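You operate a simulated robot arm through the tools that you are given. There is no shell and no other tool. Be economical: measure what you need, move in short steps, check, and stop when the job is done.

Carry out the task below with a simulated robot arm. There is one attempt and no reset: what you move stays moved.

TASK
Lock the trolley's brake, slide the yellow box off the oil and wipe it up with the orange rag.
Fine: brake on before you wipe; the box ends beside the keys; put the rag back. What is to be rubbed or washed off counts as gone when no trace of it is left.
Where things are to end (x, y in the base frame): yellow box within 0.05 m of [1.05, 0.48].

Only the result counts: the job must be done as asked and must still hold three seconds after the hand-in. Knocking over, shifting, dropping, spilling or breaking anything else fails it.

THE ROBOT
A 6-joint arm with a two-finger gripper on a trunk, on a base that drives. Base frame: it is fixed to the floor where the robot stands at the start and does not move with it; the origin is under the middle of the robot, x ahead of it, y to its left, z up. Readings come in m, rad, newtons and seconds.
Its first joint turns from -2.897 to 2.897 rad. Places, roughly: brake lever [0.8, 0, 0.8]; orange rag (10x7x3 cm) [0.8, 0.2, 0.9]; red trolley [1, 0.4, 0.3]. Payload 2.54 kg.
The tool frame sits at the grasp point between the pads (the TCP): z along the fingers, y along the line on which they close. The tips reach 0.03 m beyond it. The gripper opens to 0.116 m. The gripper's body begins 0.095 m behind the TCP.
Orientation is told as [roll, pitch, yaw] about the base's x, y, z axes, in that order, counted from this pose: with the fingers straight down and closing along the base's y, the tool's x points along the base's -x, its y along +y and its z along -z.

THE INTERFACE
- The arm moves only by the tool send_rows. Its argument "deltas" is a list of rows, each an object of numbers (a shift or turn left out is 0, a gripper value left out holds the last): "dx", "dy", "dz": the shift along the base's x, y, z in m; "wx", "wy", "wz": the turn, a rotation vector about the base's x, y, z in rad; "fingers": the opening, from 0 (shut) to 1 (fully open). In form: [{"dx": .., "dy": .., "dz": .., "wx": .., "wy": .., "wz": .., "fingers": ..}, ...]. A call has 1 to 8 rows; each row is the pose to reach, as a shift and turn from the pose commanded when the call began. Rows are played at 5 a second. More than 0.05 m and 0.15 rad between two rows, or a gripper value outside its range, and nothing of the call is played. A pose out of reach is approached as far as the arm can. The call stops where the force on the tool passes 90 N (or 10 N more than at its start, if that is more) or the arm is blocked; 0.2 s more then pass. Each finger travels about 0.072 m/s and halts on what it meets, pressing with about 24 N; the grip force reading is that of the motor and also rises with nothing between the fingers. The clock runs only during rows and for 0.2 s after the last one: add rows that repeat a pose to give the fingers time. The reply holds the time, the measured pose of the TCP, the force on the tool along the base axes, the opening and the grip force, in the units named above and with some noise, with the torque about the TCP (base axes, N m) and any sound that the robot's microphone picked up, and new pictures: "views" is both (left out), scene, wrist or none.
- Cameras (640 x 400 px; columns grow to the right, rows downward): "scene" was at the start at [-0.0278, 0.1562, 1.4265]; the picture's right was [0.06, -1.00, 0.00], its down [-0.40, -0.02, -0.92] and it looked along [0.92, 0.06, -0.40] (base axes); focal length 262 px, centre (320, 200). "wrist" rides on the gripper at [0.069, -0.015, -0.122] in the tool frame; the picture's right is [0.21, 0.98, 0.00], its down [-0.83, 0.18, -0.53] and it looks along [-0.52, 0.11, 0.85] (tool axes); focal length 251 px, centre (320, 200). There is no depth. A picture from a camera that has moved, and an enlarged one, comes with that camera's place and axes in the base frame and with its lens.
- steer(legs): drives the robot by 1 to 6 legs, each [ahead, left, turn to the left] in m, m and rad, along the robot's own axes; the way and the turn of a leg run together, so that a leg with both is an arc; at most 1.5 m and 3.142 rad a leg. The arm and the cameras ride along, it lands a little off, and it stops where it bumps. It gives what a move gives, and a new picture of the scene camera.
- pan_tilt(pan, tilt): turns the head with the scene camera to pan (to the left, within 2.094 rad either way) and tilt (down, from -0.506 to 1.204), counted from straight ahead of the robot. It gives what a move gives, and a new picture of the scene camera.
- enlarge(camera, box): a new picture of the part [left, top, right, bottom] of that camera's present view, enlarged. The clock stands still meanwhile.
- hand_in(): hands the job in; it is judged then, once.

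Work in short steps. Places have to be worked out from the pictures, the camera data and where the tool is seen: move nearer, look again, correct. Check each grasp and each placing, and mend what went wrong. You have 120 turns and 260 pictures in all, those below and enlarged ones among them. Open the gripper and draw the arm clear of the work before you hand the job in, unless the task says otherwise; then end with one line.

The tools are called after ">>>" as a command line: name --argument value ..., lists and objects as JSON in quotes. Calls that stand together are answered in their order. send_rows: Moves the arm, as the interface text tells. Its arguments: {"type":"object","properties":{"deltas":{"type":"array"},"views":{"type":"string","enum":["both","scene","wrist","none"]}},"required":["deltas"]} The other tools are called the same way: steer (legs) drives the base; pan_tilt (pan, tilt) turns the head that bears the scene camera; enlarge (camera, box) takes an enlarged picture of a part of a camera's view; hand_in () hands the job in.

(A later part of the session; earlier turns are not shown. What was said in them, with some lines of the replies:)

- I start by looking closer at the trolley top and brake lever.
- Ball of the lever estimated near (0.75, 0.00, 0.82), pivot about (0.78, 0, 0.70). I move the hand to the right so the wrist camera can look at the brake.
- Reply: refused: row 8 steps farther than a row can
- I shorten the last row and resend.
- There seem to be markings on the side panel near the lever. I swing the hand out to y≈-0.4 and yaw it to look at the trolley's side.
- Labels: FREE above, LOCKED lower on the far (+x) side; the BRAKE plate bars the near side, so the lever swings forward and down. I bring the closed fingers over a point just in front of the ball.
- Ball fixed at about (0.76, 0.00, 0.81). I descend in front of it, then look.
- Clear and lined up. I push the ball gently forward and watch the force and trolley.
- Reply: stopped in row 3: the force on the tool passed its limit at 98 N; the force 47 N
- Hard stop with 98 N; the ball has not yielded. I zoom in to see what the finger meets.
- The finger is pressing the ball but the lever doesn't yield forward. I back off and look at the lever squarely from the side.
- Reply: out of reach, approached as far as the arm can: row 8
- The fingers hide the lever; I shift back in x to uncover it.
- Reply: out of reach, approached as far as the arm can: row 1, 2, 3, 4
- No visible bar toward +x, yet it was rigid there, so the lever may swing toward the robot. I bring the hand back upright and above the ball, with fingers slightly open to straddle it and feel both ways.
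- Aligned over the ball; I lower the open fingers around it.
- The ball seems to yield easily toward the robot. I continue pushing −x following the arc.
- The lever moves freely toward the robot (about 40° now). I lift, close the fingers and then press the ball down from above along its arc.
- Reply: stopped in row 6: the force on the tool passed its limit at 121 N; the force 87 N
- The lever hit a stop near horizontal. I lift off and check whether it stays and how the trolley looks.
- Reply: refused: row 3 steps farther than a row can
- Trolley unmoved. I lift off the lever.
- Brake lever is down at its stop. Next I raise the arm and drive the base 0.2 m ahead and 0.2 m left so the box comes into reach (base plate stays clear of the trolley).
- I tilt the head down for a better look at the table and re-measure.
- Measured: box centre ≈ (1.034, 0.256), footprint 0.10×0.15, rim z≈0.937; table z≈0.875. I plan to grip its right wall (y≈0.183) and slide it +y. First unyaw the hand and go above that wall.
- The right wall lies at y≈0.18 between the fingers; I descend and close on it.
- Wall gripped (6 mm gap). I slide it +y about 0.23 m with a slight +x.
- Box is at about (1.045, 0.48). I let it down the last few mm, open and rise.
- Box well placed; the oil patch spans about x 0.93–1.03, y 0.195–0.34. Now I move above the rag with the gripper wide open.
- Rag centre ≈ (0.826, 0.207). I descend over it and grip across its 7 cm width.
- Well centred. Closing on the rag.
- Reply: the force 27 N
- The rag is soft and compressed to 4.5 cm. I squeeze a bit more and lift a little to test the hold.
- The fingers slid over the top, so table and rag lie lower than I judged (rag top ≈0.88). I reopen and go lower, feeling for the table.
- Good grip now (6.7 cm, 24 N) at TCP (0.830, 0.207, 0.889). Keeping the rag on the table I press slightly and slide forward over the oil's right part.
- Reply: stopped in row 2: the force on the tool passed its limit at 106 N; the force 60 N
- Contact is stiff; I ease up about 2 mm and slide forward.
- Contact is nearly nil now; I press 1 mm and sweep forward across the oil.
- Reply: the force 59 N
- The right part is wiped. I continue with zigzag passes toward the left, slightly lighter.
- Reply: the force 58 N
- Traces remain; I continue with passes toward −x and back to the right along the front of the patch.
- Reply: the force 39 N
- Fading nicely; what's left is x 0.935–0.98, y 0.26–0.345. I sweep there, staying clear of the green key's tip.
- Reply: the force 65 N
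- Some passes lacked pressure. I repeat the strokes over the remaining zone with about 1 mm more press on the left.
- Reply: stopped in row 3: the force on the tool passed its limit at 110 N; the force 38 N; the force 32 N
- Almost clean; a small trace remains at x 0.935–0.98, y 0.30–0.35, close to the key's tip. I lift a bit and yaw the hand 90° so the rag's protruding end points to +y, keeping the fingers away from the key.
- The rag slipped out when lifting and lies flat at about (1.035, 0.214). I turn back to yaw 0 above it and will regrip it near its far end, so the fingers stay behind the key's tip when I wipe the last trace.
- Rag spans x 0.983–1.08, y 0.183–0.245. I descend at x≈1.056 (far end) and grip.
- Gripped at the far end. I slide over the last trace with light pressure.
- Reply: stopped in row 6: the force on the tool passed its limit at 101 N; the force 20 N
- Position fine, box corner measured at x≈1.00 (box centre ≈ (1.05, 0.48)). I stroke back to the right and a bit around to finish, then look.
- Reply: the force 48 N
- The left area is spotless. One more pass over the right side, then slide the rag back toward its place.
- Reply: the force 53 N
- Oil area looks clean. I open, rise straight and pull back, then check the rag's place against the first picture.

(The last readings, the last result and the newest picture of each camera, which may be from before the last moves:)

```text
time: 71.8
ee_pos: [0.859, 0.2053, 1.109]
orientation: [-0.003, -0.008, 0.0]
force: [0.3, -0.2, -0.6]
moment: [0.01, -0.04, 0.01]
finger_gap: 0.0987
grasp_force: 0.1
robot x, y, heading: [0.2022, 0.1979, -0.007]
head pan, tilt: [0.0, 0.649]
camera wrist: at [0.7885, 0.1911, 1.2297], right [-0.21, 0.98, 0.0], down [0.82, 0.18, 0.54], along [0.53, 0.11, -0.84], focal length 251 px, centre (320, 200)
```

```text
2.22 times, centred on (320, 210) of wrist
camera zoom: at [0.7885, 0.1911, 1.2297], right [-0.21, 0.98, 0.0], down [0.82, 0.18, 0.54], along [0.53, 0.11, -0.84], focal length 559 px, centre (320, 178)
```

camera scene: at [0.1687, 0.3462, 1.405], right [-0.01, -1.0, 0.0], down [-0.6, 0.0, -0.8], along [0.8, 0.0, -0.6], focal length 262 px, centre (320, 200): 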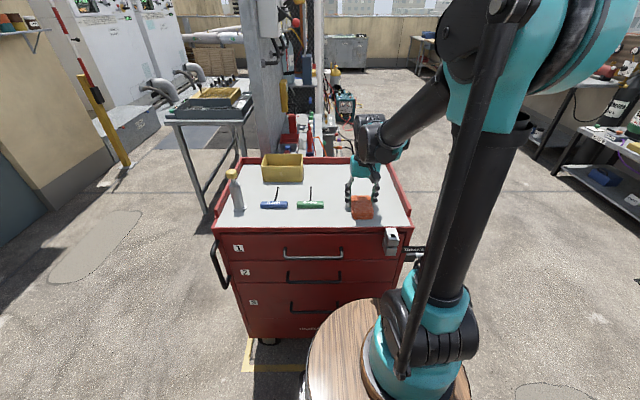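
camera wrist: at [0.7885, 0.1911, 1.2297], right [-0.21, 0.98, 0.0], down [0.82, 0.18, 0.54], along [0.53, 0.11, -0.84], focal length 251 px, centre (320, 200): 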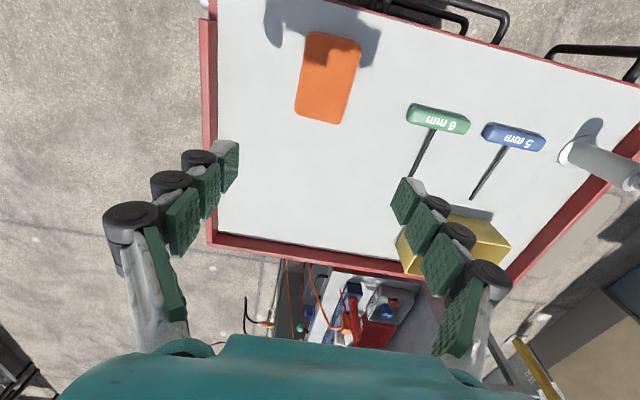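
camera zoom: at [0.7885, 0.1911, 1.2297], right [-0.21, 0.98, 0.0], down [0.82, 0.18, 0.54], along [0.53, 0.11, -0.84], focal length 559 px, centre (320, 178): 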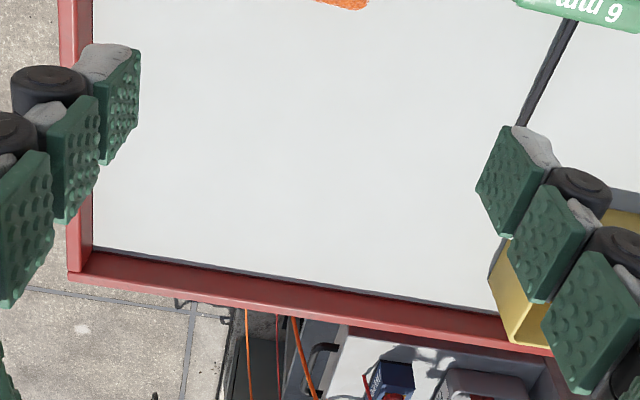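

Surface clean, rag back within millimetres, keys unmoved. I draw the arm back and do a last check on the brake lever and the oil spot.

>>> send_rows --deltas '[{"dx": -0.04, "dz": 0.02}, {"dx": -0.08, "dz": 0.03}, {"dx": -0.12, "dz": 0.04}, {"dx": -0.15, "dz": 0.05}]' --views "wrist"

>>> enlarge --camera "scene" --box '[310, 155, 410, 215]'

>>> enlarge --camera "scene" --box '[380, 225, 460, 285]'

>>> enlarge --camera "wrist" --box '[180, 100, 460, 300]'

```text
time: 72.8
ee_pos: [0.7067, 0.2045, 1.1578]
orientation: [-0.002, -0.01, -0.001]
force: [0.7, 0.6, 0.0]
moment: [-0.02, 0.06, 0.01]
finger_gap: 0.0988
grasp_force: 0.0
robot x, y, heading: [0.1955, 0.1937, -0.002]
head pan, tilt: [0.0, 0.649]
camera wrist: at [0.6378, 0.1902, 1.2793], right [-0.21, 0.98, 0.0], down [0.82, 0.18, 0.54], along [0.53, 0.11, -0.84], focal length 251 px, centre (320, 200)
```

wrist: 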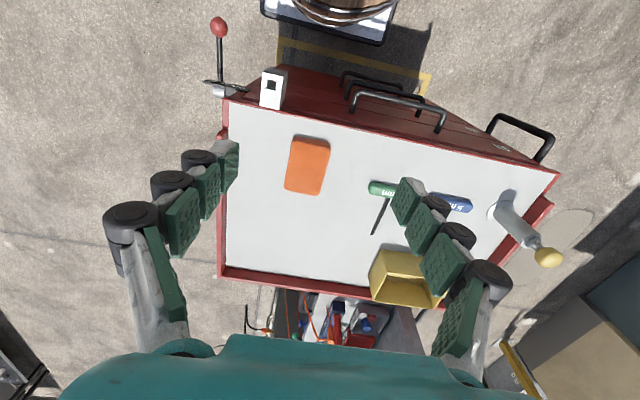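

```text
6.40 times, centred on (360, 185) of scene
camera zoom: at [0.1694, 0.3463, 1.405], right [-0.01, -1.0, 0.0], down [-0.6, 0.0, -0.8], along [0.8, 0.0, -0.6], focal length 1674 px, centre (64, 296)
```

zoom: 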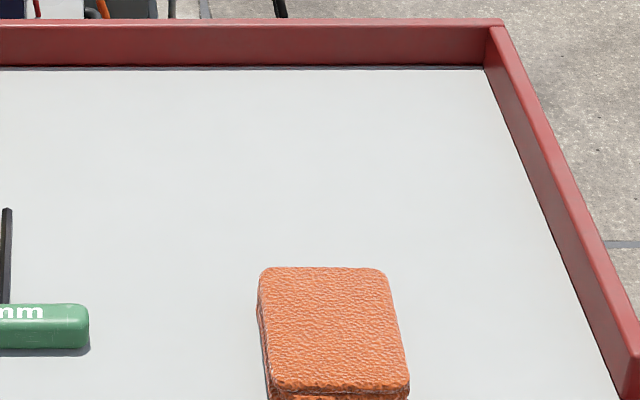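

```text
6.67 times, centred on (420, 255) of scene
camera zoom: at [0.1694, 0.3463, 1.405], right [-0.01, -1.0, 0.0], down [-0.6, 0.0, -0.8], along [0.8, 0.0, -0.6], focal length 1744 px, centre (-347, -167)
```

zoom: 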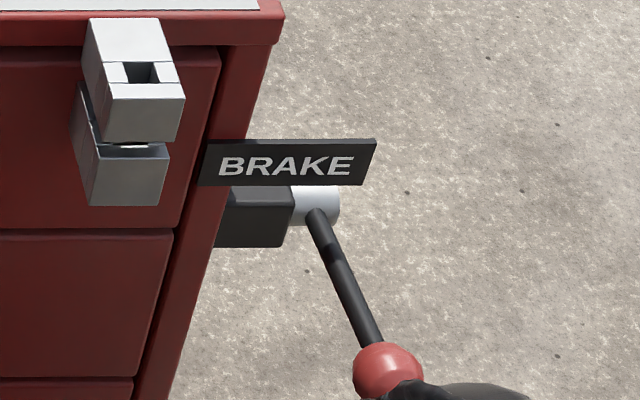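

```text
2.00 times, centred on (320, 200) of wrist
camera zoom: at [0.6378, 0.1902, 1.2793], right [-0.21, 0.98, 0.0], down [0.82, 0.18, 0.54], along [0.53, 0.11, -0.84], focal length 503 px, centre (320, 200)
```

zoom: 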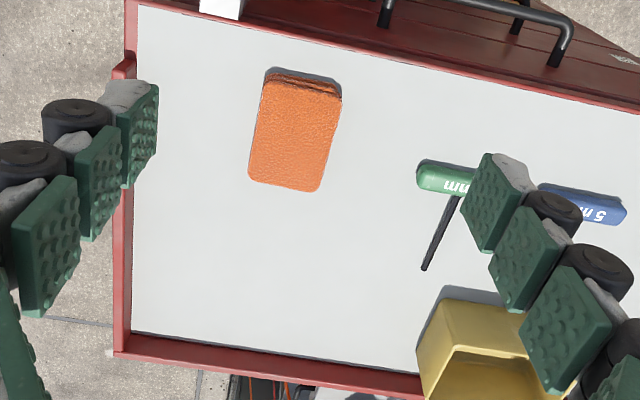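

The brake lever is down at its stop, the oil is gone, the box is beside the keys and the rag is back. I hand in.

>>> hand_in

```text
The job is handed in.
```

The job is handed in: the brake lever is down at its stop, the oil is wiped off with no trace visible, the yellow box stands beside the keys at about (1.05, 0.48), and the orange rag is back in its place to within a few millimetres.
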